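You operate a simulated robot arm through the tools that you are given. There is no shell and no other tool.

You run a simulated two-armed robot. Do the job below in one go: nothing can be reset, and whatever is moved stays where it is left.

TASK
Set the tension to MID, finish winding the roll in the winder and put it in the PARCELS tray.
Fine: then feed a new sheet and lay the back roll of the two in the winder.

It is judged by the outcome, as a careful person would: the job done as asked, and still so three seconds after it is handed in. It fails if anything else is knocked over, pushed out of place, dropped, spilled or broken. Flat cloth is picked up by pressing the open fingertips on it (5 to 10 N) and closing them slowly along it; thin cloth reads only 2 to 8 mm in the jaws.

THE ROBOT
Two 7-joint arms with two-finger parallel grippers on one trunk that stands fixed in place. Base frame: the origin is at the foot of the trunk, x ahead of it, y to its left, z up; the work surface is at about z = 900. Lengths are in mm, angles in rad, forces in N, time in s.
The left shoulder is at [71, 156, 1205], the right one opposite. Payload 3.91 kg a hand.
Tool frame (each hand has its own): the origin (TCP) lies between the finger pads and is the grasp point; the fingertips stand 30 mm ahead of it; z points along the fingers, y is the line along which they close. Largest opening 110 mm; finger width 20, thickness 10; the body of the gripper, 48 by 112 mm, starts 55 mm behind the TCP.
Orientation is told as [roll, pitch, yaw] about the base's x, y, z axes, in that order, counted from this pose: with the fingers straight down and closing along the base's y, the tool's x points along the base's -x, its y along +y and its z along -z.

THE INTERFACE
- The arms move only by the tool jog_arm. It takes "left_commands", "right_commands" or both (then of equal length, played together; a hand with none holds still); each is a list that holds one entry, the list of rows, each a list of 6 numbers: the shift along the tool's x, y, z in mm, then the turn, a rotation vector about the tool's x, y, z in rad. In form: [[[tx, ty, tz, wx, wy, wz], ...]]. A call has 1 to 20 rows; each row shifts and turns the commanded pose from where the row before left it, along the tool's axes as they then stand. "left_fingers" and "right_fingers" are, for a hand that has rows, the gripper command, from -1 (fully open) to 1 (shut), values between in proportion, set as the call begins (left out, the last holds). Rows are played at 5 a second. More than 50 mm and 0.15 rad between two rows, or a gripper value outside its range, and nothing of the call is played. Where a pose cannot be reached the arm comes as near as it can. A force on the tool above 40 N (or 10 N above the force at the start of the call, whichever is more), or a blocked arm, ends the call early, and 0.2 s more pass. The fingers move at their own pace (about 108 mm/s each) and stop on an object; they squeeze with about 37 N. The grip force told is the motor's: it shows also when the fingers shut on nothing. Time passes only in rows, and 0.2 s behind the last, so rows that do not move let the fingers close. The reply holds the time, the measured pose of the TCP, the force on the tool along the base axes, the opening and the grip force, in the units named above and with some noise, with the torque about the TCP (base axes, N m) and any sound that the robot's microphone picked up.
- Cameras (640 x 400 px; columns grow to the right, rows downward): "scene" is now at [126.7, 33.8, 1448.6]; the picture's right is [0.41, -0.91, -0.00], its down [-0.34, -0.15, -0.93] and it looks along [0.85, 0.38, -0.37] (base axes); focal length 340 px, centre (320, 200). "left" rides on the left gripper at [72, -17, -104] in its tool frame; the picture's right is [0.23, 0.97, 0.00], its down [-0.76, 0.18, -0.62] and it looks along [-0.61, 0.14, 0.78] (tool axes); focal length 222 px, centre (320, 200). "right" rides on the right gripper at [72, 17, -103] in its tool frame; the picture's right is [-0.23, 0.97, 0.00], its down [-0.76, -0.18, -0.62] and it looks along [-0.61, -0.14, 0.78] (tool axes); focal length 222 px, centre (320, 200). There is no depth. A picture from a camera that has moved, and an enlarged one, comes with that camera's place and axes in the base frame and with its lens. The place of the scene camera against the robot may be out by one fixed shift of up to 12 mm in any direction.
- snapshot(camera): a new picture of that camera. The clock stands still meanwhile.
- lift_body(by): slides the trunk up (or, below 0, down) by that many mm; the arms and the scene camera ride with it, the base frame stays. It gives what a move gives, with no picture.
- pan_tilt(pan, tilt): turns the head with the scene camera to pan (to the left, within 1.501 rad either way) and tilt (down, from -0.506 to 1.204), counted from straight ahead of the robot. It gives what a move gives.
- close_up(camera, box): a new picture of the part [left, top, right, bottom] of that camera's present view, enlarged. The clock stands still meanwhile.
- job_done(): hands the job in; it is judged then, once.

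Places have to be worked out from the pictures, the camera data and where the tool is seen. Open the grippers and draw the arms clear of the work before you hand the job in, unless the task says otherwise.

The tools are called after "Request:" as a command line: name --argument value ..., lists and objects as JSON in quotes. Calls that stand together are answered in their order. jog_arm: Moves the arms, as the interface text tells. Its arguments: {"type":"object","properties":{"left_commands":{"type":"array"},"left_fingers":{"type":"number"},"right_commands":{"type":"array"},"right_fingers":{"type":"number"}},"required":[]} The other tools are called the same way: lift_body (by) slides the trunk up or down; pan_tilt (pan, tilt) turns the head that bears the scene camera; snapshot (camera) takes a picture; close_up (camera, box) takes an enlarged picture of a part of a camera's view; job_done () hands the job in.

At the start:

```text
t: 0.0
left_eef_pos: [520.2, 373.7, 1269.0]
left_tcp_rot: [0.0, 0.0, 0.0]
left_wrist_force: [-0.4, 0.3, 0.9]
left_moment: [0.02, -0.01, -0.04]
left_opening: 110.1
left_grip_force: 0.1
right_eef_pos: [739.0, -28.9, 1330.2]
right_tcp_rot: [-0.001, 0.0, 0.0]
right_wrist_force: [0.2, -1.1, -0.1]
right_moment: [-0.04, 0.02, -0.02]
right_opening: 109.8
right_grip_force: 0.0
trunk travel left (down, up): [-650.0, 290.0]
head pan, tilt: [0.419, 0.38]
```

scene: 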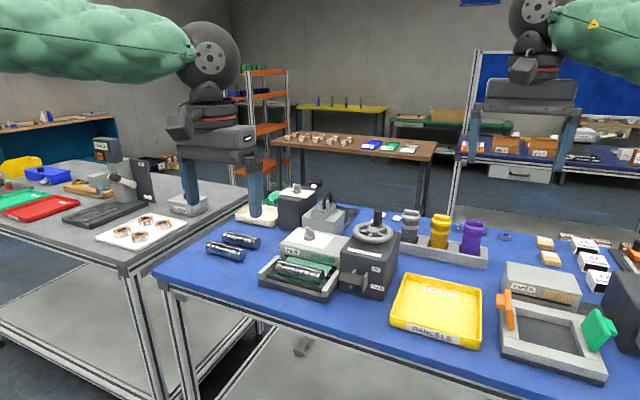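
right: 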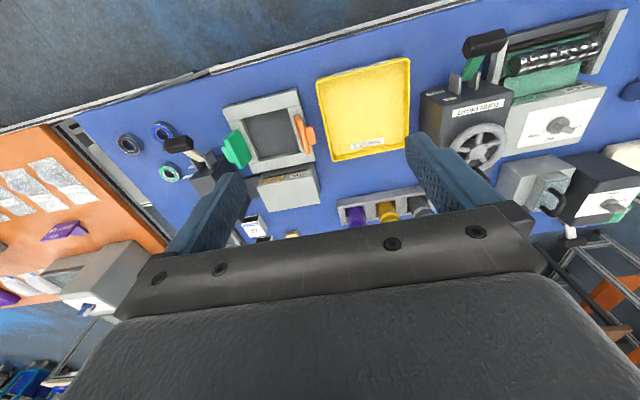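
left: 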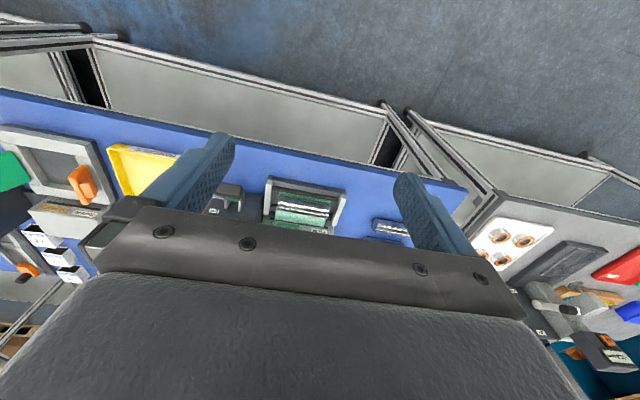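

I start by looking closer at the winder, tension dial, rolls and tray in the scene view.

Request:
close_up --camera "scene" --box '[190, 190, 410, 320]'

Request:
close_up --camera "scene" --box '[340, 200, 640, 390]'

Request:
close_up --camera "right" --box '[400, 0, 640, 220]'

Request:
close_up --camera "left" --box '[180, 160, 440, 260]'

```text
2.91 times, centred on (300, 255) of scene
camera zoom: at [126.7, 33.8, 1448.6], right [0.41, -0.91, 0.0], down [-0.34, -0.15, -0.93], along [0.85, 0.38, -0.37], focal length 988 px, centre (378, 40)
```

zoom: 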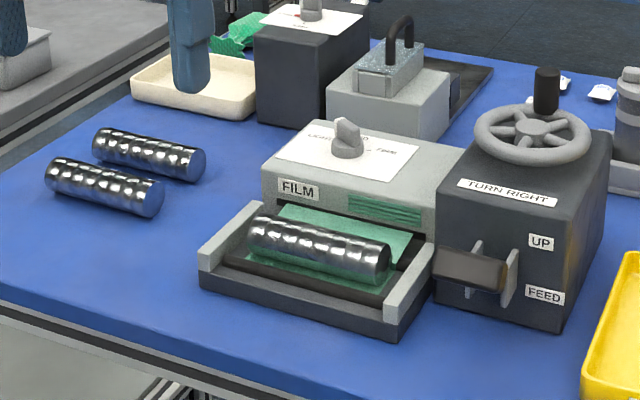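

```text
2.11 times, centred on (490, 295) of scene
camera zoom: at [126.7, 33.8, 1448.6], right [0.41, -0.91, 0.0], down [-0.34, -0.15, -0.93], along [0.85, 0.38, -0.37], focal length 715 px, centre (-38, 0)
```

zoom: 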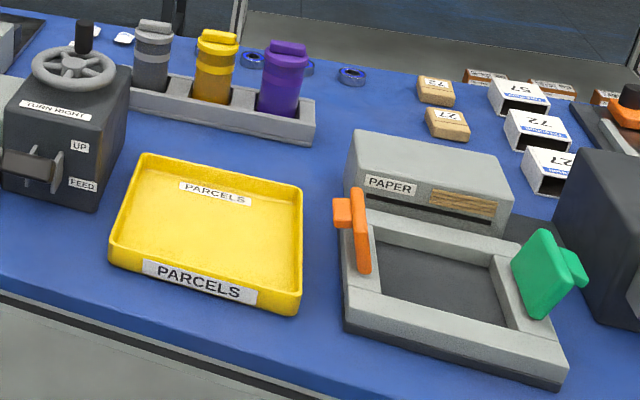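

```text
1.82 times, centred on (520, 110) of right
camera zoom: at [666.3, -12.0, 1433.6], right [0.23, 0.97, 0.0], down [0.76, -0.18, 0.62], along [0.61, -0.14, -0.78], focal length 404 px, centre (-44, 364)
```

zoom: 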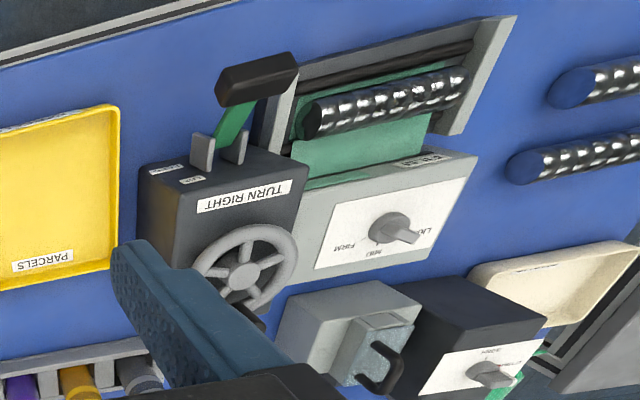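

```text
2.46 times, centred on (310, 210) of left
camera zoom: at [447.2, 356.9, 1372.5], right [-0.23, 0.97, 0.0], down [0.76, 0.18, 0.62], along [0.61, 0.14, -0.78], focal length 547 px, centre (345, 175)
```

zoom: 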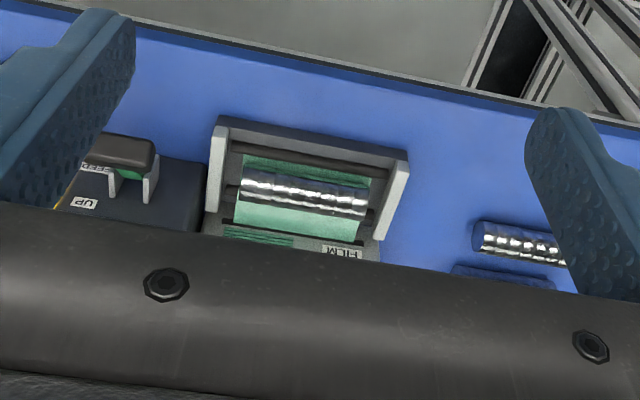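

The winder hub is near (930, 242, 1031), its dial near (950, 440, 975), and the two spare rolls are near (843, 669) and (921, 670). I move the left hand forward, staying high, to look at the winder from above.

Request:
jog_arm --left_commands '[[[-40, 10, 15, 0, 0, 0], [-40, 10, 15, 0, 0, 0], [-40, 10, 15, 0, 0, 0], [-40, 5, 15, 0, 0, 0], [0, 0, 0, 0, 0, 0]]]' --left_fingers -1

Request:
snapshot --camera "left"

Request:
close_up --camera "left" --box '[220, 60, 420, 200]'

```text
t: 1.2
left_eef_pos: [678.5, 407.6, 1210.1]
left_tcp_rot: [0.002, -0.001, -0.001]
left_wrist_force: [-0.7, -0.2, 0.6]
left_moment: [-0.01, -0.03, -0.04]
left_opening: 110.1
left_grip_force: 0.0
right_eef_pos: [736.7, -28.8, 1332.4]
right_tcp_rot: [0.0, -0.003, 0.0]
right_wrist_force: [-0.5, -0.2, 0.9]
right_moment: [-0.01, -0.01, -0.01]
right_opening: 109.9
right_grip_force: 0.0
trunk travel left (down, up): [-650.0, 290.0]
head pan, tilt: [0.419, 0.38]
```

```text
taken
camera left: at [605.0, 390.9, 1312.8], right [-0.23, 0.97, 0.0], down [0.76, 0.18, 0.62], along [0.61, 0.14, -0.78], focal length 222 px, centre (320, 200)
```

left: 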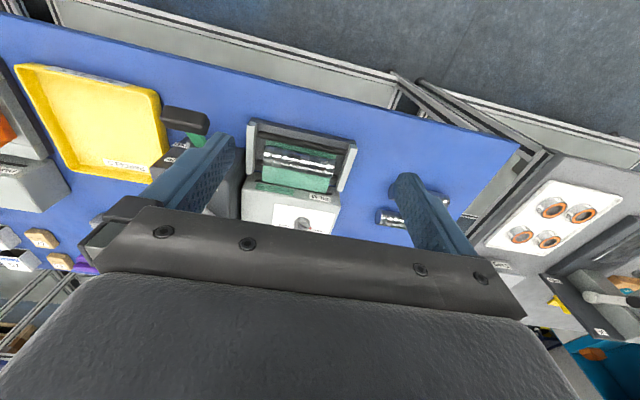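

```text
2.86 times, centred on (320, 130) of left
camera zoom: at [605.0, 390.9, 1312.8], right [-0.23, 0.97, 0.0], down [0.76, 0.18, 0.62], along [0.61, 0.14, -0.78], focal length 635 px, centre (320, 400)
```

zoom: 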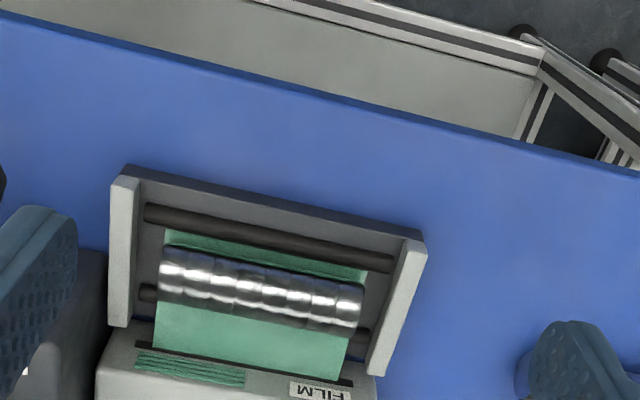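

The roll lies in the bed from about (812,338) to (803,464). I move the left camera closer, to read the dial and the lever.

Request:
jog_arm --left_commands '[[[-40, 10, 20, 0, 0, 0], [-40, 10, 20, 0, 0, 0], [-40, 10, 20, 0, 0, 0], [-30, 10, 20, 0, 0, 0], [0, 0, 0, 0, 0, 0]]]'

Request:
snapshot --camera "left"

Request:
close_up --camera "left" --box '[220, 80, 420, 210]'

Request:
close_up --camera "right" --box '[420, 20, 600, 180]'

```text
t: 2.4
left_eef_pos: [829.5, 447.3, 1128.6]
left_tcp_rot: [0.001, -0.002, -0.001]
left_wrist_force: [0.9, -0.8, 0.1]
left_moment: [-0.04, 0.01, -0.02]
left_opening: 110.0
left_grip_force: 0.1
right_eef_pos: [736.5, -29.8, 1330.9]
right_tcp_rot: [0.0, -0.001, 0.002]
right_wrist_force: [-0.1, -0.5, 0.4]
right_moment: [-0.02, -0.01, 0.01]
right_opening: 110.0
right_grip_force: 0.1
trunk travel left (down, up): [-650.0, 290.0]
head pan, tilt: [0.419, 0.38]
```

```text
taken
camera left: at [756.3, 430.9, 1231.9], right [-0.23, 0.97, 0.0], down [0.76, 0.18, 0.62], along [0.61, 0.14, -0.78], focal length 222 px, centre (320, 200)
```

left: 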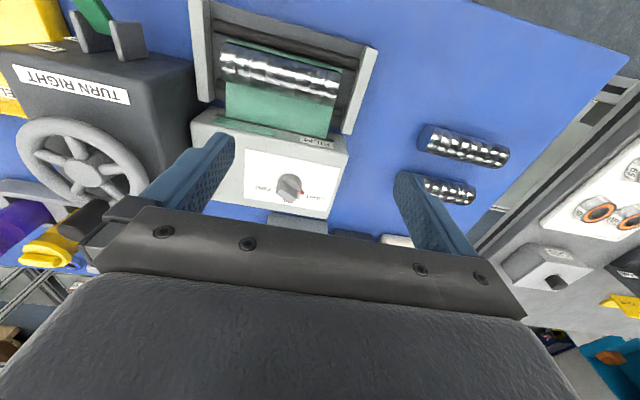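

```text
3.08 times, centred on (320, 145) of left
camera zoom: at [756.3, 430.9, 1231.9], right [-0.23, 0.97, 0.0], down [0.76, 0.18, 0.62], along [0.61, 0.14, -0.78], focal length 684 px, centre (320, 369)
```

zoom: 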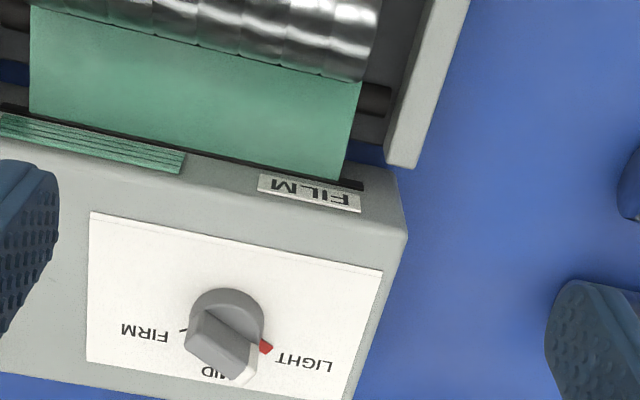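

```text
2.50 times, centred on (510, 100) of right
camera zoom: at [664.7, -12.2, 1434.5], right [0.23, 0.97, 0.0], down [0.76, -0.18, 0.62], along [0.61, -0.14, -0.78], focal length 555 px, centre (-155, 450)
```

zoom: 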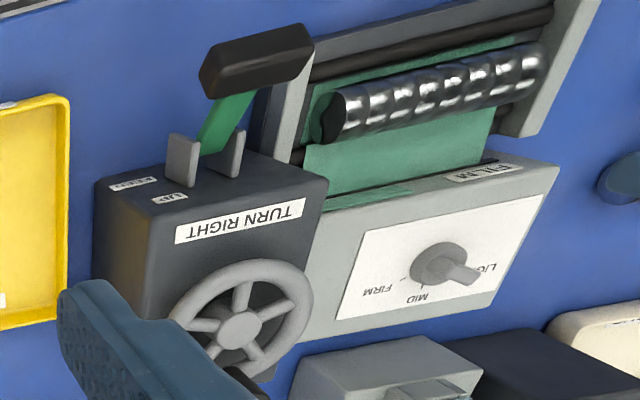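

The pointer seems to be near LIGHT, but the knob's height blurs the reading. I go further forward to look down on it.

Request:
jog_arm --left_commands '[[[-35, 0, 0, 0, 0, 0], [-35, 0, 0, 0, 0, 0], [-20, 0, 0, 0, 0, 0], [0, 0, 0, 0, 0, 0]]]'

Request:
close_up --camera "left" --box '[240, 70, 400, 200]'

Request:
snapshot --camera "left"

Request:
close_up --camera "scene" --box '[260, 200, 400, 300]'

```text
t: 3.4
left_eef_pos: [921.4, 449.5, 1128.4]
left_tcp_rot: [0.0, -0.002, 0.0]
left_wrist_force: [-0.7, 0.0, 0.9]
left_moment: [0.02, 0.0, 0.0]
left_opening: 110.1
left_grip_force: 0.0
right_eef_pos: [738.6, -29.4, 1329.7]
right_tcp_rot: [0.0, 0.002, 0.001]
right_wrist_force: [0.2, 0.7, 0.2]
right_moment: [-0.02, 0.03, 0.02]
right_opening: 109.8
right_grip_force: 0.0
trunk travel left (down, up): [-650.0, 290.0]
head pan, tilt: [0.419, 0.38]
```

```text
3.08 times, centred on (320, 135) of left
camera zoom: at [847.8, 432.0, 1232.6], right [-0.23, 0.97, 0.0], down [0.76, 0.18, 0.62], along [0.61, 0.14, -0.78], focal length 684 px, centre (320, 400)
```

zoom: 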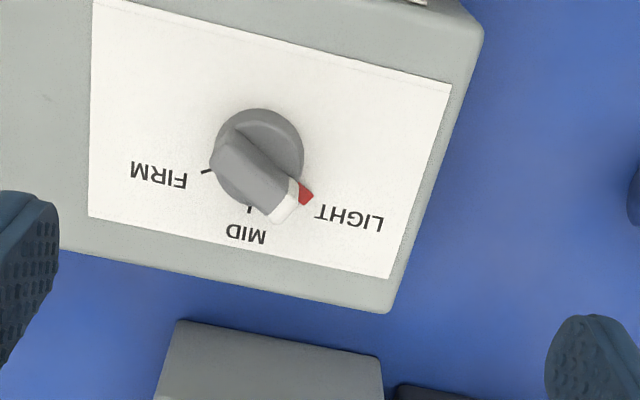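

```text
taken
camera left: at [847.8, 432.0, 1232.6], right [-0.23, 0.97, 0.0], down [0.76, 0.18, 0.62], along [0.61, 0.14, -0.78], focal length 222 px, centre (320, 200)
```

left: 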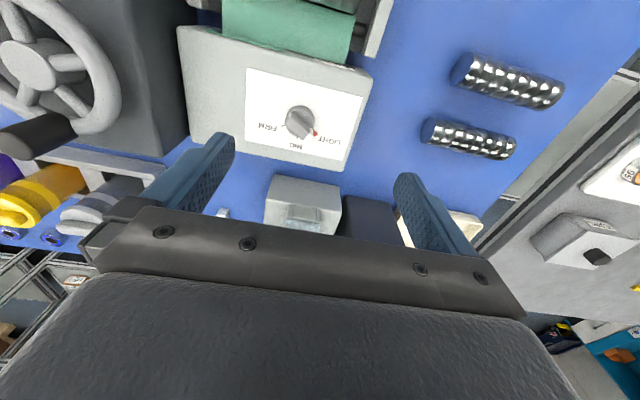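

```text
4.00 times, centred on (330, 250) of scene
camera zoom: at [126.6, 33.9, 1448.6], right [0.41, -0.91, 0.0], down [-0.34, -0.15, -0.93], along [0.85, 0.38, -0.37], focal length 1359 px, centre (280, 0)
```

zoom: 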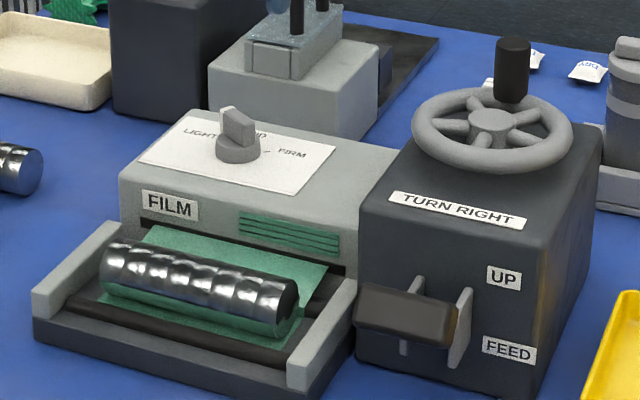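

The knob points at LIGHT and MID lies about 60° clockwise. I judge the knob centre to be near (942, 428), the plate at z≈970 and the bar at about 65° yaw. I move above it, turn the hand to match and narrow the fingers.

Request:
jog_arm --left_commands '[[[-10, -10, 25, 0, 0, 0], [-10, -11, 25, 0, 0, 0], [0, 0, 8, 0, 0, -0.14], [0, 0, 0, 0, 0, -0.142], [0, 0, 0, 0, 0, -0.142], [0, 0, 0, 0, 0, -0.142], [0, 0, 0, 0, 0, -0.142], [0, 0, 0, 0, 0, -0.142], [0, 0, 0, 0, 0, -0.142], [0, 0, 0, 0, 0, -0.142], [0, 0, 0, 0, 0, 0], [0, 0, 0, 0, 0, 0]]]' --left_fingers 0.1

Request:
snapshot --camera "left"

Request:
close_up --camera "left" --box '[240, 100, 400, 220]'

Request:
close_up --camera "scene" --box '[240, 160, 400, 260]'

```text
t: 6.0
left_eef_pos: [940.6, 427.6, 1071.0]
left_tcp_rot: [0.0, -0.001, 1.137]
left_wrist_force: [0.5, 0.1, 0.1]
left_moment: [0.01, 0.02, 0.02]
left_opening: 49.3
left_grip_force: 0.1
right_eef_pos: [738.7, -29.0, 1330.3]
right_tcp_rot: [0.001, 0.001, 0.0]
right_wrist_force: [0.2, 1.1, 0.7]
right_moment: [-0.01, 0.0, -0.01]
right_opening: 109.9
right_grip_force: 0.1
trunk travel left (down, up): [-650.0, 290.0]
head pan, tilt: [0.419, 0.38]
```

```text
taken
camera left: at [924.9, 354.9, 1174.0], right [-0.98, 0.2, 0.0], down [0.16, 0.77, 0.62], along [0.13, 0.61, -0.78], focal length 222 px, centre (320, 200)
```

left: 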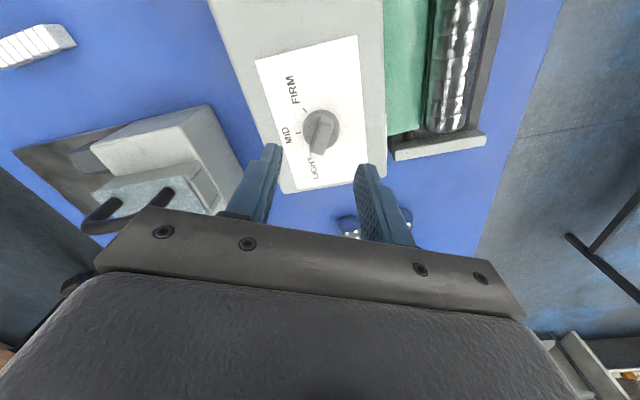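

```text
3.33 times, centred on (320, 160) of left
camera zoom: at [924.9, 354.9, 1174.0], right [-0.98, 0.2, 0.0], down [0.16, 0.77, 0.62], along [0.13, 0.61, -0.78], focal length 740 px, centre (320, 333)
```

zoom: 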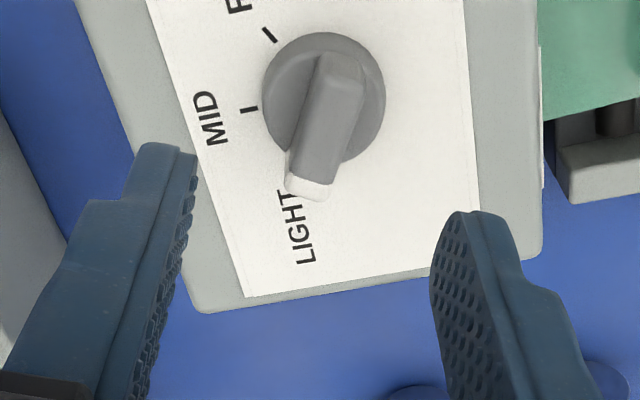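

```text
4.00 times, centred on (320, 210) of scene
camera zoom: at [127.1, 33.8, 1448.6], right [0.41, -0.91, 0.0], down [-0.34, -0.15, -0.93], along [0.85, 0.38, -0.37], focal length 1359 px, centre (320, 160)
```

zoom: 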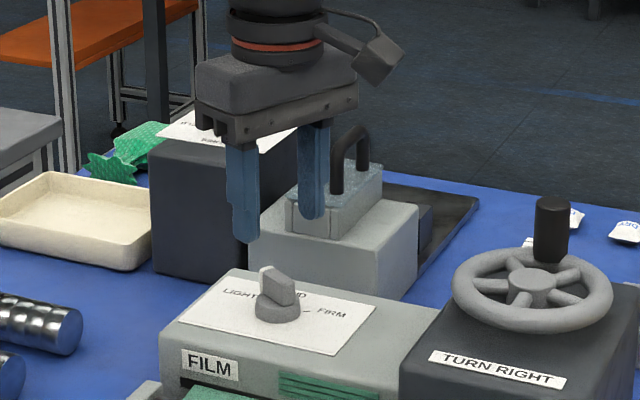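

The hand is centred over the knob: bar centre about (939, 427.5) at 63–65°. I go down to TCP z≈1014, with the tips just above the dial's disc.

Request:
jog_arm --left_commands '[[[0, 0, 25, 0, 0, 0], [0, 0, 20, 0, 0, 0], [0, 0, 6, 0, 0, 0], [0, 0, 5, 0, 0, 0], [0, 0, 0, 0, 0, 0]]]'

Request:
close_up --camera "scene" --box '[260, 180, 380, 260]'

Request:
close_up --camera "left" --box '[240, 100, 400, 220]'

```text
t: 7.2
left_eef_pos: [940.9, 428.3, 1014.8]
left_tcp_rot: [0.0, 0.001, 1.135]
left_wrist_force: [0.2, -0.3, 0.0]
left_moment: [0.04, 0.02, -0.02]
left_opening: 49.6
left_grip_force: 0.2
right_eef_pos: [739.3, -29.0, 1330.6]
right_tcp_rot: [0.001, 0.001, 0.001]
right_wrist_force: [0.4, -0.5, 0.3]
right_moment: [-0.07, 0.01, -0.02]
right_opening: 110.0
right_grip_force: 0.0
trunk travel left (down, up): [-650.0, 290.0]
head pan, tilt: [0.419, 0.38]
```

```text
5.00 times, centred on (320, 220) of scene
camera zoom: at [126.8, 33.7, 1448.6], right [0.41, -0.91, 0.0], down [-0.34, -0.15, -0.93], along [0.85, 0.38, -0.37], focal length 1699 px, centre (320, 100)
```

zoom: 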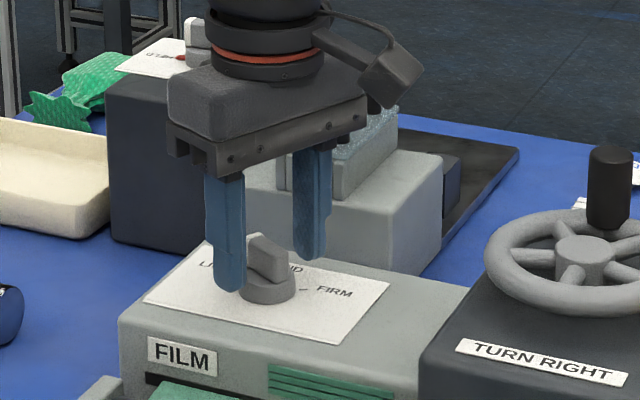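

```text
3.33 times, centred on (320, 160) of left
camera zoom: at [924.4, 354.8, 1118.2], right [-0.98, 0.21, 0.0], down [0.16, 0.77, 0.62], along [0.13, 0.61, -0.78], focal length 740 px, centre (320, 333)
```

zoom: 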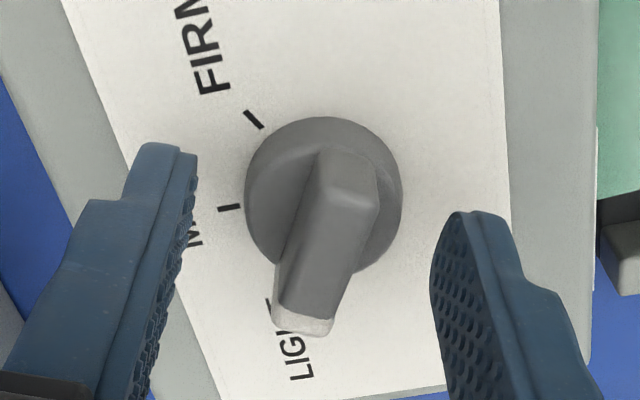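

The bar is centred between the fingers. I close on it and hold still.

Request:
jog_arm --left_commands '[[[0, 0, 0, 0, 0, 0], [0, 0, 0, 0, 0, 0], [0, 0, 0, 0, 0, 0]]]' --left_fingers 1

Request:
close_up --camera "left" --box '[240, 100, 400, 220]'

```text
t: 8.0
left_eef_pos: [939.4, 428.7, 1014.4]
left_tcp_rot: [0.0, 0.0, 1.133]
left_wrist_force: [-11.6, 1.5, -1.6]
left_moment: [0.03, 0.24, -0.79]
left_opening: 12.9
left_grip_force: 44.1
right_eef_pos: [738.3, -28.0, 1331.1]
right_tcp_rot: [0.001, 0.001, 0.001]
right_wrist_force: [-1.2, 0.1, -0.1]
right_moment: [-0.03, -0.02, -0.03]
right_opening: 109.9
right_grip_force: 0.1
trunk travel left (down, up): [-650.0, 290.0]
head pan, tilt: [0.419, 0.38]
```

```text
3.33 times, centred on (320, 160) of left
camera zoom: at [923.5, 355.6, 1118.0], right [-0.98, 0.21, 0.0], down [0.16, 0.77, 0.62], along [0.13, 0.61, -0.78], focal length 740 px, centre (320, 333)
```

zoom: 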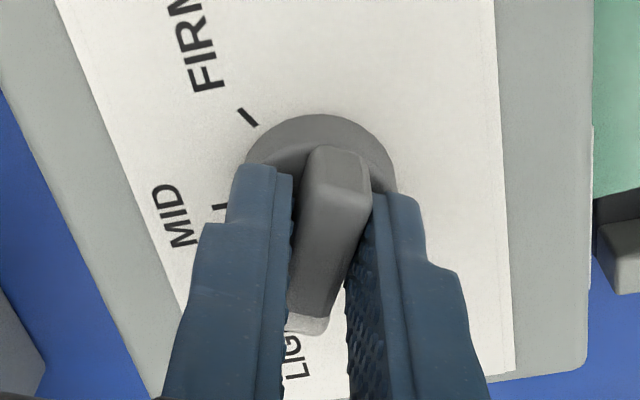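

The grip is firm, with a slight 1.5 mm offset that I ease out. Now I turn clockwise by about 60° to MID.

Request:
jog_arm --left_commands '[[[0, 2.5, 0, 0, 0, 0], [0, 0, 0, 0, 0, 0.131], [0, 0, 0, 0, 0, 0.131], [0, 0, 0, 0, 0, 0.131], [0, 0, 0, 0, 0, 0.131], [0, 0, 0, 0, 0, 0.131], [0, 0, 0, 0, 0, 0.131], [0, 0, 0, 0, 0, 0.131], [0, 0, 0, 0, 0, 0.131], [0, 0, 0, 0, 0, 0], [0, 0, 0, 0, 0, 0]]]'

Request:
close_up --camera "left" --box '[240, 100, 400, 220]'

```text
t: 10.4
left_eef_pos: [937.4, 429.5, 1014.8]
left_tcp_rot: [0.0, 0.001, 0.085]
left_wrist_force: [8.0, 4.9, 3.9]
left_moment: [0.15, -0.07, 0.0]
left_opening: 12.1
left_grip_force: 45.2
right_eef_pos: [739.2, -28.7, 1329.7]
right_tcp_rot: [0.0, 0.002, 0.0]
right_wrist_force: [0.1, 0.1, 0.0]
right_moment: [-0.02, 0.02, 0.03]
right_opening: 109.9
right_grip_force: 0.0
trunk travel left (down, up): [-650.0, 290.0]
head pan, tilt: [0.419, 0.38]
```

```text
3.33 times, centred on (320, 160) of left
camera zoom: at [867.0, 406.5, 1118.0], right [-0.31, 0.95, 0.0], down [0.74, 0.24, 0.62], along [0.59, 0.19, -0.78], focal length 740 px, centre (320, 333)
```

zoom: 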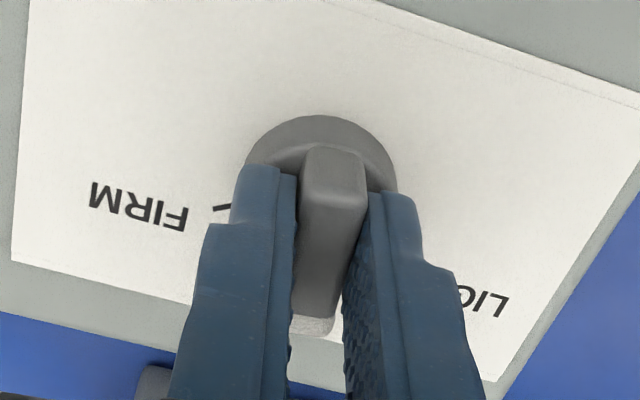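

The knob turned with the hand and the torque is near zero. I open, lift and look at the pointer.

Request:
jog_arm --left_commands '[[[0, 0, 0, 0, 0, 0], [0, 0, 0, 0, 0, 0], [0, 0, -20, 0, 0, 0], [0, 0, -40, 0, 0, 0], [0, 0, -40, 0, 0, 0], [0, 0, 0, 0, 0, 0]]]' --left_fingers 0.1

Request:
close_up --camera "left" --box '[240, 80, 400, 200]'

Request:
snapshot --camera "left"

```text
t: 11.8
left_eef_pos: [938.3, 429.4, 1115.2]
left_tcp_rot: [-0.001, 0.001, 0.085]
left_wrist_force: [0.5, -0.4, -0.5]
left_moment: [-0.02, 0.04, -0.01]
left_opening: 49.4
left_grip_force: 0.1
right_eef_pos: [738.8, -28.3, 1330.2]
right_tcp_rot: [-0.001, 0.002, 0.0]
right_wrist_force: [0.9, -0.1, -0.9]
right_moment: [0.0, 0.0, -0.02]
right_opening: 109.9
right_grip_force: 0.0
trunk travel left (down, up): [-650.0, 290.0]
head pan, tilt: [0.419, 0.38]
```

```text
3.33 times, centred on (320, 140) of left
camera zoom: at [867.6, 406.1, 1217.8], right [-0.31, 0.95, 0.0], down [0.74, 0.24, 0.62], along [0.59, 0.19, -0.78], focal length 740 px, centre (320, 400)
```

zoom: 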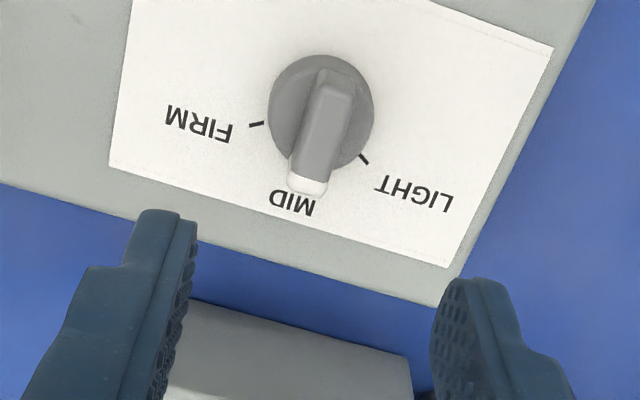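

```text
taken
camera left: at [867.6, 406.1, 1217.8], right [-0.31, 0.95, 0.0], down [0.74, 0.24, 0.62], along [0.59, 0.19, -0.78], focal length 222 px, centre (320, 200)
```

left: 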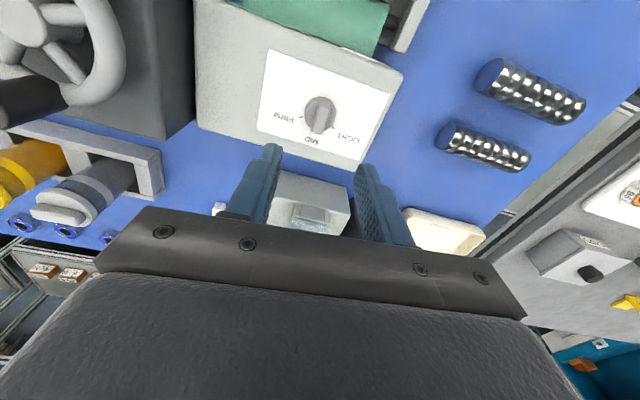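

The dial is at MID. Next is the handwheel: I raise the left hand and move over it for a view of the hub and the crank peg.

Request:
jog_arm --left_commands '[[[0, 0, -45, 0, 0, 0], [0, 0, -45, 0, 0, 0], [13.5, -47, 0, 0, 0, 0], [13.5, -47, 0, 0, 0, 0], [13.5, -47, 0, 0, 0, 0], [13.5, -48, 0, 0, 0, 0.085], [0, 0, 0, 0, 0, 0]]]' --left_fingers -1

Request:
snapshot --camera "left"

Request:
close_up --camera "left" --box '[220, 60, 420, 210]'

Request:
close_up --camera "scene" --box '[320, 180, 440, 300]'

```text
t: 13.4
left_eef_pos: [899.5, 238.5, 1205.6]
left_tcp_rot: [0.001, 0.001, 0.0]
left_wrist_force: [0.0, -0.2, 0.0]
left_moment: [0.0, -0.03, 0.01]
left_opening: 110.1
left_grip_force: 0.0
right_eef_pos: [736.8, -27.4, 1331.5]
right_tcp_rot: [-0.001, 0.0, 0.0]
right_wrist_force: [0.1, -0.2, 0.8]
right_moment: [-0.03, 0.05, -0.01]
right_opening: 110.2
right_grip_force: 0.0
trunk travel left (down, up): [-650.0, 290.0]
head pan, tilt: [0.419, 0.38]
```

```text
taken
camera left: at [826.7, 220.2, 1308.8], right [-0.23, 0.97, 0.0], down [0.76, 0.18, 0.62], along [0.61, 0.14, -0.78], focal length 222 px, centre (320, 200)
```

left: 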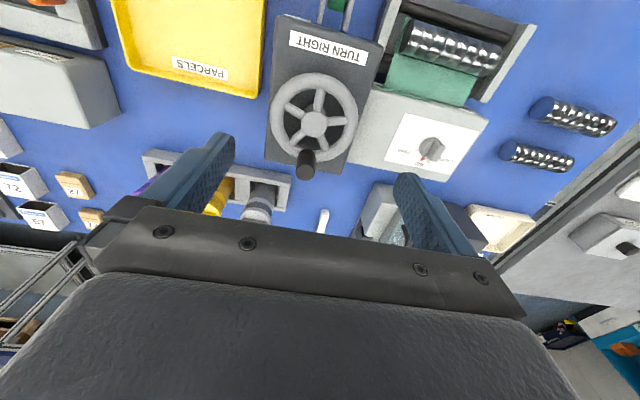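

```text
2.67 times, centred on (320, 135) of left
camera zoom: at [826.7, 220.2, 1308.8], right [-0.23, 0.97, 0.0], down [0.76, 0.18, 0.62], along [0.61, 0.14, -0.78], focal length 592 px, centre (320, 373)
```

zoom: 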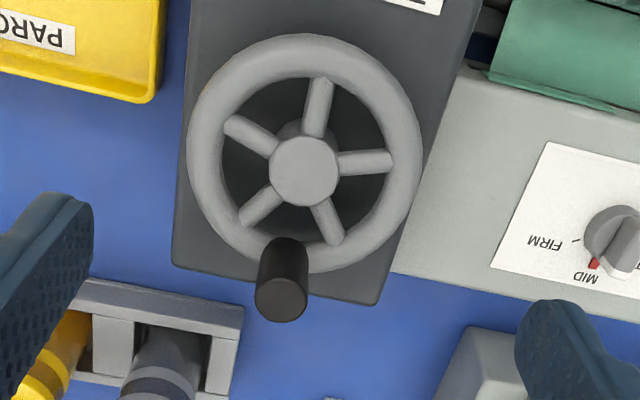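

```text
3.33 times, centred on (380, 240) of scene
camera zoom: at [126.1, 34.6, 1448.7], right [0.41, -0.91, 0.0], down [-0.34, -0.15, -0.93], along [0.85, 0.38, -0.37], focal length 1133 px, centre (120, 67)
```

zoom: 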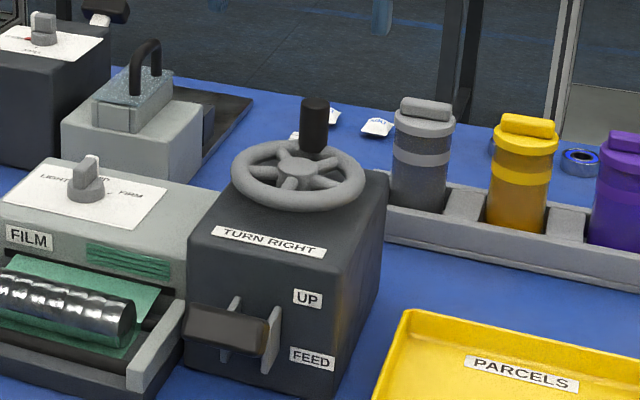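

The hub is at about (923.5, 234.5, 1041) and the crank peg on the far side at about (968.5, 235), radius 45, top z≈1080. I move above the peg.

Request:
jog_arm --left_commands '[[[-35, -2, 35, 0, 0, 0], [-34, -1.5, 35, 0, 0, 0], [0, 0, 0, 0, 0, 0], [0, 0, 0, 0, 0, 0]]]' --left_fingers -0.1

Request:
close_up --camera "left" --box '[240, 80, 400, 210]'

Request:
close_up --camera "scene" --box '[320, 160, 440, 260]'

```text
t: 14.4
left_eef_pos: [935.8, 254.8, 1137.8]
left_tcp_rot: [-0.001, 0.0, 0.001]
left_wrist_force: [0.6, 0.6, -0.3]
left_moment: [0.01, 0.01, 0.01]
left_opening: 60.4
left_grip_force: 0.0
left hand out of reach, approached as far as the arm can: row 1, 2
right_eef_pos: [740.2, -29.4, 1329.0]
right_tcp_rot: [0.0, 0.002, 0.001]
right_wrist_force: [0.1, -0.4, 0.1]
right_moment: [-0.01, -0.01, 0.03]
right_opening: 109.9
right_grip_force: 0.0
trunk travel left (down, up): [-650.0, 290.0]
head pan, tilt: [0.419, 0.38]
```

```text
3.08 times, centred on (320, 145) of left
camera zoom: at [862.8, 237.7, 1241.1], right [-0.23, 0.97, 0.0], down [0.76, 0.18, 0.62], along [0.61, 0.14, -0.78], focal length 684 px, centre (320, 369)
```

zoom: 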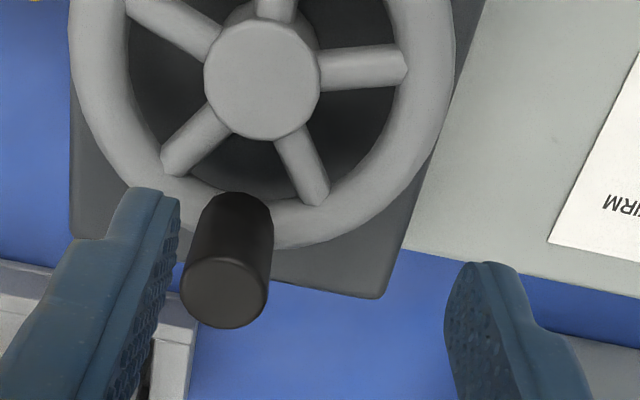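

```text
4.00 times, centred on (380, 210) of scene
camera zoom: at [127.8, 34.4, 1448.4], right [0.41, -0.91, 0.0], down [-0.34, -0.15, -0.93], along [0.85, 0.38, -0.37], focal length 1359 px, centre (80, 160)
```

zoom: 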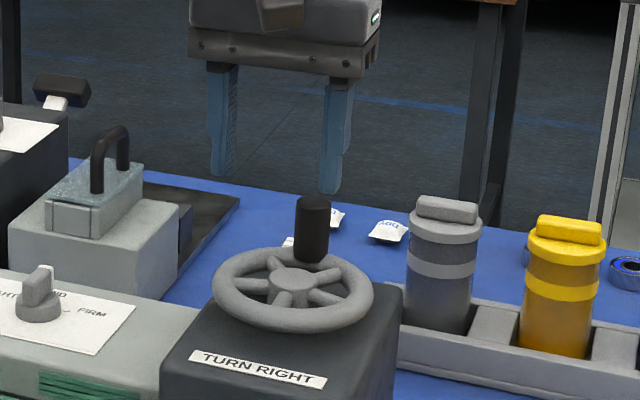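

The arm stopped short at (936, 255, 1138), out of reach at this shoulder height. I raise the trunk by 120 mm so that the shoulder is level with the wrist, then try again.

Request:
lift_body --by 120

```text
t: 15.9
left_eef_pos: [935.3, 255.3, 1258.2]
left_tcp_rot: [-0.001, 0.001, 0.0]
left_wrist_force: [0.5, -0.1, -1.1]
left_moment: [-0.03, 0.01, 0.02]
left_opening: 60.4
left_grip_force: 0.1
right_eef_pos: [738.6, -28.9, 1450.3]
right_tcp_rot: [-0.001, 0.001, 0.0]
right_wrist_force: [-0.6, -0.7, 0.4]
right_moment: [0.02, 0.03, -0.01]
right_opening: 110.4
right_grip_force: 0.0
trunk travel left (down, up): [-770.0, 170.0]
head pan, tilt: [0.419, 0.38]
```

Both hands rode up by 120 mm. I go straight down first, then shift towards the peg.

Request:
jog_arm --left_commands '[[[0, 0, 40, 0, 0, 0], [0, 0, 40, 0, 0, 0], [0, 0, 40, 0, 0, 0], [0, 0, 0, 0, 0, 0]]]'

```text
t: 16.9
left_eef_pos: [916.1, 265.3, 1144.4]
left_tcp_rot: [-0.002, -0.001, 0.0]
left_wrist_force: [-0.2, -1.2, -1.4]
left_moment: [-0.01, 0.0, 0.0]
left_opening: 60.7
left_grip_force: 0.0
left hand out of reach, approached as far as the arm can: row 1, 2, 3
right_eef_pos: [739.2, -28.6, 1449.7]
right_tcp_rot: [0.0, 0.001, -0.002]
right_wrist_force: [-0.1, -0.3, 0.3]
right_moment: [-0.01, -0.01, 0.02]
right_opening: 109.9
right_grip_force: 0.1
trunk travel left (down, up): [-770.0, 170.0]
head pan, tilt: [0.419, 0.38]
```

A higher trunk reaches less far, so I raise the hand, return the trunk, and will use a forward tilt of the tool instead. The peg can be gripped just as well with the fingers tilted in their own plane.

Request:
jog_arm --left_commands '[[[0, 0, -45, 0, 0, 0], [0, 0, -45, 0, 0, 0], [0, 0, -45, 0, 0, 0], [0, 0, 0, 0, 0, 0]]]'

Request:
lift_body --by -120

```text
t: 17.9
left_eef_pos: [914.3, 267.1, 1280.3]
left_tcp_rot: [0.001, -0.001, -0.001]
left_wrist_force: [-0.7, 0.4, 0.1]
left_moment: [-0.02, -0.02, -0.02]
left_opening: 60.7
left_grip_force: 0.1
right_eef_pos: [739.2, -28.9, 1451.1]
right_tcp_rot: [-0.001, 0.001, -0.001]
right_wrist_force: [-0.2, 1.3, -0.2]
right_moment: [0.02, -0.02, 0.01]
right_opening: 109.9
right_grip_force: 0.0
trunk travel left (down, up): [-770.0, 170.0]
head pan, tilt: [0.419, 0.38]
```

```text
t: 19.4
left_eef_pos: [915.0, 267.8, 1160.3]
left_tcp_rot: [0.001, -0.001, 0.0]
left_wrist_force: [-0.1, -0.4, -0.2]
left_moment: [0.01, 0.0, -0.02]
left_opening: 60.4
left_grip_force: 0.2
right_eef_pos: [739.5, -29.0, 1331.1]
right_tcp_rot: [0.001, 0.0, 0.0]
right_wrist_force: [0.1, -0.4, 0.4]
right_moment: [0.01, -0.04, 0.02]
right_opening: 110.1
right_grip_force: 0.2
trunk travel left (down, up): [-650.0, 290.0]
head pan, tilt: [0.419, 0.38]
```

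I tilt the fingers forward by 0.48 rad and move to just above the peg.

Request:
jog_arm --left_commands '[[[0, 0, 0, 0, -0.12, 0], [0, 0, 0, 0, -0.12, 0], [0, 0, 0, 0, -0.12, 0], [0, 0, 0, 0, -0.12, 0], [-14.5, -16.5, 30, 0, 0, 0], [-14.5, -16.5, 30, 0, 0, 0], [0, 0, 0, 0, 0, 0]]]'

Request:
close_up --camera "left" --box '[220, 60, 420, 210]'

Request:
close_up --camera "scene" --box '[320, 160, 440, 260]'

```text
t: 21.0
left_eef_pos: [967.2, 233.9, 1123.0]
left_tcp_rot: [0.0, -0.482, 0.002]
left_wrist_force: [0.2, 0.2, 1.3]
left_moment: [-0.01, -0.01, 0.04]
left_opening: 60.1
left_grip_force: 0.0
right_eef_pos: [736.8, -29.4, 1331.1]
right_tcp_rot: [0.001, -0.002, 0.001]
right_wrist_force: [-0.3, -0.3, -0.1]
right_moment: [0.02, -0.04, -0.01]
right_opening: 109.9
right_grip_force: 0.0
trunk travel left (down, up): [-650.0, 290.0]
head pan, tilt: [0.419, 0.38]
```

```text
2.67 times, centred on (320, 135) of left
camera zoom: at [853.6, 216.6, 1180.0], right [-0.2, 0.97, -0.11], down [0.38, 0.18, 0.91], along [0.9, 0.14, -0.41], focal length 592 px, centre (320, 373)
```

zoom: 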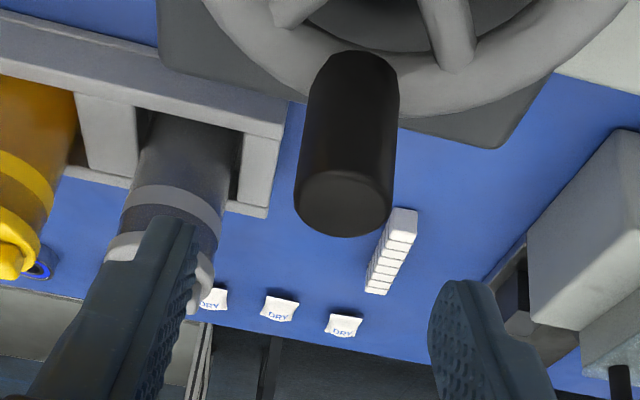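

```text
4.00 times, centred on (380, 210) of scene
camera zoom: at [124.7, 33.4, 1449.0], right [0.41, -0.91, 0.0], down [-0.34, -0.15, -0.93], along [0.85, 0.38, -0.37], focal length 1359 px, centre (80, 160)
```

zoom: 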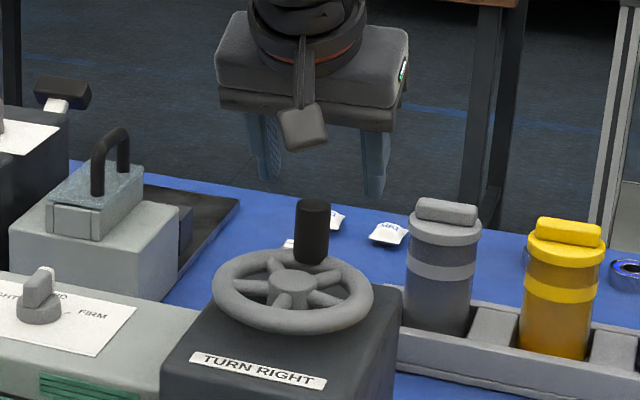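

With the tilt, the hand reached (967, 234, 1123), and the peg axis is confirmed at (968.4, 235.5). I lower onto it with the tips just above the rim.

Request:
jog_arm --left_commands '[[[8, 0.5, 12.7, 0, 0, 0], [8, 0.5, 12.7, 0, 0, 0], [8.2, 0.5, 12.7, 0, 0, 0], [0, 0, 0, 0, 0, 0]]]'

Request:
close_up --camera "left" --box '[220, 60, 420, 210]'

Request:
close_up --camera "scene" --box '[320, 160, 440, 260]'

```text
t: 22.0
left_eef_pos: [963.0, 235.7, 1075.4]
left_tcp_rot: [0.0, -0.481, 0.002]
left_wrist_force: [-0.6, 0.2, 0.0]
left_moment: [-0.04, -0.02, 0.01]
left_opening: 60.4
left_grip_force: 0.0
right_eef_pos: [738.6, -28.9, 1330.9]
right_tcp_rot: [0.001, 0.0, -0.001]
right_wrist_force: [0.6, -0.1, -0.5]
right_moment: [-0.01, 0.01, 0.02]
right_opening: 109.9
right_grip_force: 0.1
trunk travel left (down, up): [-650.0, 290.0]
head pan, tilt: [0.419, 0.38]
```

```text
2.67 times, centred on (320, 135) of left
camera zoom: at [850.6, 218.4, 1133.2], right [-0.2, 0.97, -0.11], down [0.39, 0.18, 0.9], along [0.9, 0.14, -0.41], focal length 592 px, centre (320, 373)
```

zoom: 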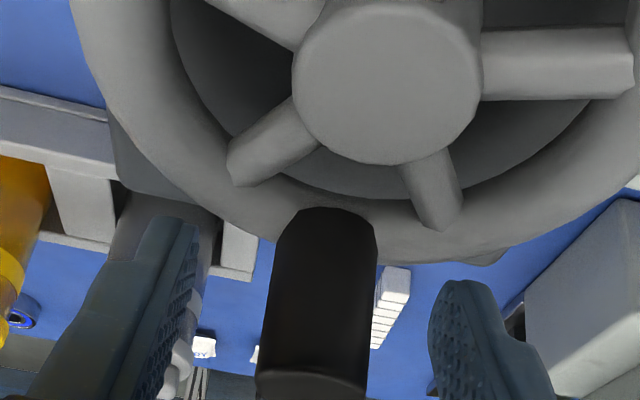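

```text
4.00 times, centred on (380, 210) of scene
camera zoom: at [126.5, 33.7, 1448.7], right [0.41, -0.91, 0.0], down [-0.34, -0.15, -0.93], along [0.85, 0.38, -0.37], focal length 1359 px, centre (80, 160)
```

zoom: 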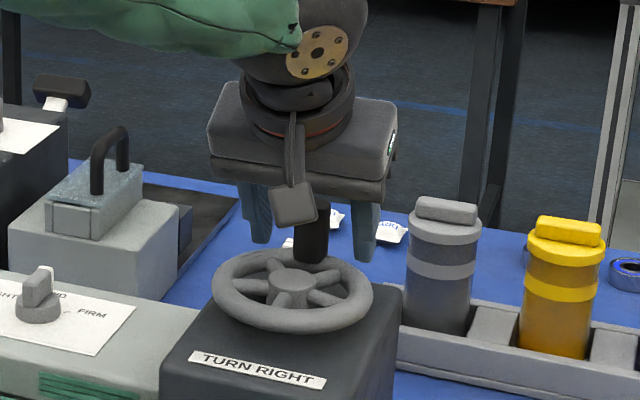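

The peg stands between the pads and the tips are clear of the rim. I close on it.

Request:
jog_arm --left_commands '[[[0, 0, 0, 0, 0, 0], [0, 0, 0, 0, 0, 0], [0, 0, 0, 0, 0, 0]]]' --left_fingers 1

Request:
close_up --camera "left" --box '[220, 60, 420, 210]'

```text
t: 22.8
left_eef_pos: [963.9, 233.9, 1075.1]
left_tcp_rot: [0.0, -0.479, 0.0]
left_wrist_force: [0.4, -3.5, -1.1]
left_moment: [0.7, 0.08, 0.15]
left_opening: 24.0
left_grip_force: 45.5
right_eef_pos: [739.0, -29.7, 1330.0]
right_tcp_rot: [0.002, -0.001, 0.0]
right_wrist_force: [0.0, -0.2, -0.1]
right_moment: [0.01, 0.02, 0.03]
right_opening: 109.9
right_grip_force: 0.0
trunk travel left (down, up): [-650.0, 290.0]
head pan, tilt: [0.419, 0.38]
```

```text
2.67 times, centred on (320, 135) of left
camera zoom: at [851.1, 217.7, 1132.9], right [-0.2, 0.97, -0.11], down [0.39, 0.18, 0.9], along [0.9, 0.14, -0.41], focal length 592 px, centre (320, 373)
```

zoom: 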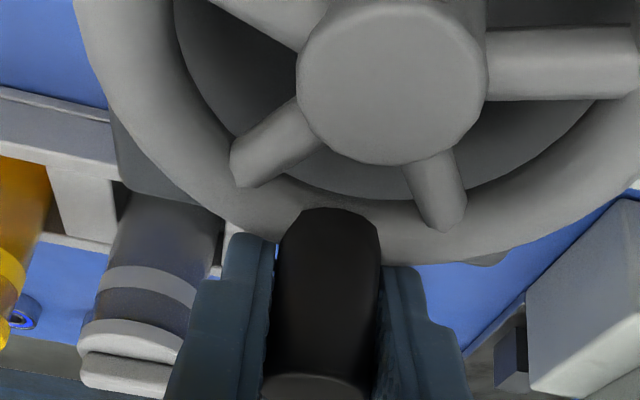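

The peg is held at an opening of 24 mm. I turn the wheel clockwise a quarter turn first, watching the forces.

Request:
jog_arm --left_commands '[[[1.95, -13.91, -1.02, 0, 0, 0], [5.67, -12.54, -2.95, 0, 0, 0], [8.83, -9.96, -4.6, 0, 0, 0], [11.12, -6.39, -5.79, 0, 0, 0], [12.34, -2.2, -6.43, 0, 0, 0]]]'

Request:
close_up --camera "scene" --box '[240, 190, 420, 310]'

```text
t: 23.4
left_eef_pos: [961.4, 216.5, 1075.5]
left_tcp_rot: [0.001, -0.487, 0.004]
left_wrist_force: [19.3, 10.3, -6.5]
left_moment: [-0.71, -0.66, -0.69]
left_opening: 23.2
left_grip_force: 45.1
right_eef_pos: [741.3, -30.3, 1328.8]
right_tcp_rot: [-0.001, 0.002, -0.001]
right_wrist_force: [-1.1, -1.0, 0.0]
right_moment: [0.02, -0.02, 0.02]
right_opening: 110.1
right_grip_force: 0.1
trunk travel left (down, up): [-650.0, 290.0]
head pan, tilt: [0.419, 0.38]
stopped in row 3 (left hand): the force on the tool passed its limit at 52 N (the readings are from after the stop); the commanded pose is now the measured one
```

```text
3.33 times, centred on (330, 250) of scene
camera zoom: at [129.4, 33.8, 1448.1], right [0.41, -0.91, 0.0], down [-0.34, -0.15, -0.93], along [0.85, 0.38, -0.37], focal length 1133 px, centre (287, 33)
```

zoom: 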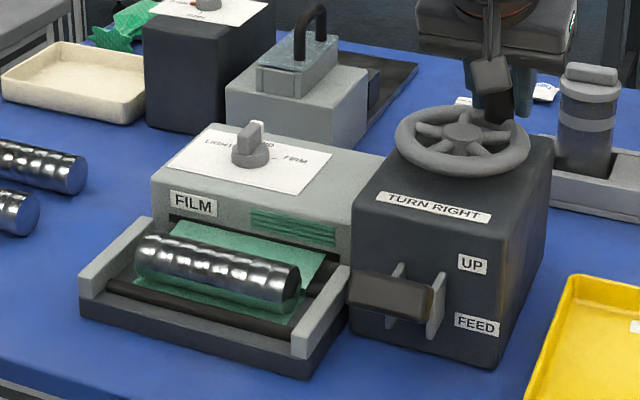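

The wheel moved about 23° along its circle, but the force passed the limit at that speed. I go on with slower steps of 6° per row.

Request:
jog_arm --left_commands '[[[1.84, -4.23, -0.96, 0, 0, 0], [2.21, -4.0, -1.15, 0, 0, 0], [2.57, -3.71, -1.34, 0, 0, 0], [2.9, -3.39, -1.51, 0, 0, 0], [3.2, -3.02, -1.67, 0, 0, 0], [3.47, -2.64, -1.81, 0, 0, 0], [3.69, -2.21, -1.92, 0, 0, 0], [3.88, -1.76, -2.02, 0, 0, 0], [4.02, -1.3, -2.09, 0, 0, 0], [4.12, -0.81, -2.14, 0, 0, 0]]]'

Request:
close_up --camera "scene" --box '[240, 190, 420, 310]'

```text
t: 24.1
left_eef_pos: [958.4, 206.5, 1077.1]
left_tcp_rot: [-0.001, -0.491, 0.005]
left_wrist_force: [17.0, 1.5, -8.0]
left_moment: [0.66, -1.21, -0.47]
left_opening: 23.7
left_grip_force: 45.3
right_eef_pos: [742.2, -30.8, 1328.7]
right_tcp_rot: [0.0, 0.002, 0.0]
right_wrist_force: [-0.4, 0.5, -0.4]
right_moment: [-0.03, -0.01, 0.0]
right_opening: 110.1
right_grip_force: 0.0
trunk travel left (down, up): [-650.0, 290.0]
head pan, tilt: [0.419, 0.38]
stopped in row 3 (left hand): the force on the tool passed its limit at 42 N (the readings are from after the stop); the commanded pose is now the measured one
```

```text
3.33 times, centred on (330, 250) of scene
camera zoom: at [129.4, 33.4, 1448.2], right [0.41, -0.91, 0.0], down [-0.34, -0.15, -0.93], along [0.85, 0.38, -0.37], focal length 1133 px, centre (287, 33)
```

zoom: 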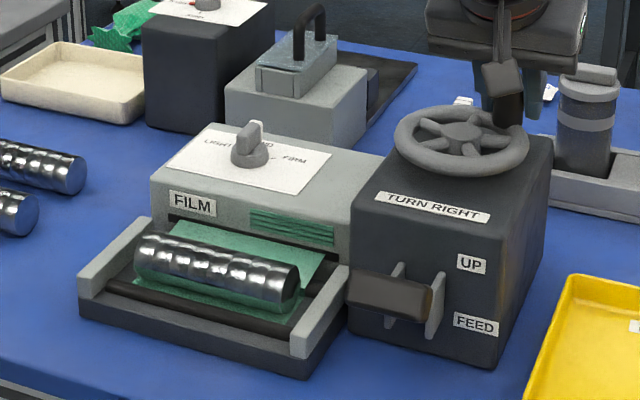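

It stopped again at 42 N after another 12 mm. I try slower still, 3° per row, to see whether the resistance depends on speed.

Request:
jog_arm --left_commands '[[[1.34, -1.91, -0.71, 0, 0, 0], [1.43, -1.82, -0.76, 0, 0, 0], [1.51, -1.74, -0.8, 0, 0, 0], [1.59, -1.65, -0.85, 0, 0, 0], [1.66, -1.55, -0.88, 0, 0, 0], [1.73, -1.45, -0.92, 0, 0, 0], [1.8, -1.34, -0.95, 0, 0, 0], [1.86, -1.24, -0.99, 0, 0, 0]]]'

Request:
close_up --camera "left" --box '[220, 60, 420, 210]'

```text
t: 24.7
left_eef_pos: [957.3, 206.3, 1077.1]
left_tcp_rot: [0.001, -0.495, 0.007]
left_wrist_force: [22.9, 3.8, -12.6]
left_moment: [-0.8, -1.81, -0.76]
left_opening: 23.8
left_grip_force: 44.6
right_eef_pos: [741.4, -29.5, 1327.2]
right_tcp_rot: [0.001, 0.004, 0.0]
right_wrist_force: [-0.7, 0.2, -0.2]
right_moment: [0.0, 0.03, 0.0]
right_opening: 110.1
right_grip_force: 0.2
trunk travel left (down, up): [-650.0, 290.0]
head pan, tilt: [0.419, 0.38]
stopped in row 3 (left hand): the force on the tool passed its limit at 42 N (the readings are from after the stop); the commanded pose is now the measured one
```

```text
2.67 times, centred on (320, 135) of left
camera zoom: at [844.2, 188.1, 1133.8], right [-0.21, 0.97, -0.11], down [0.37, 0.18, 0.91], along [0.9, 0.15, -0.4], focal length 592 px, centre (320, 373)
```

zoom: 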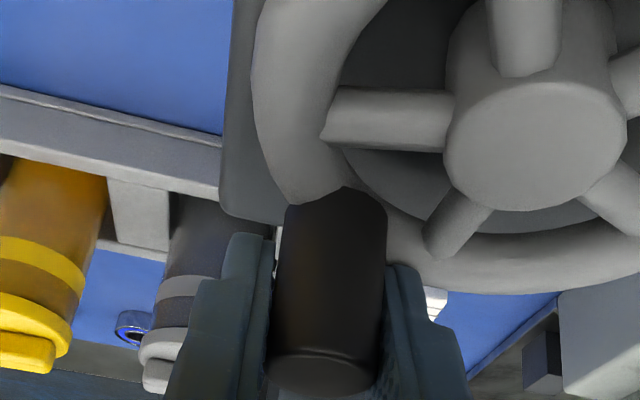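

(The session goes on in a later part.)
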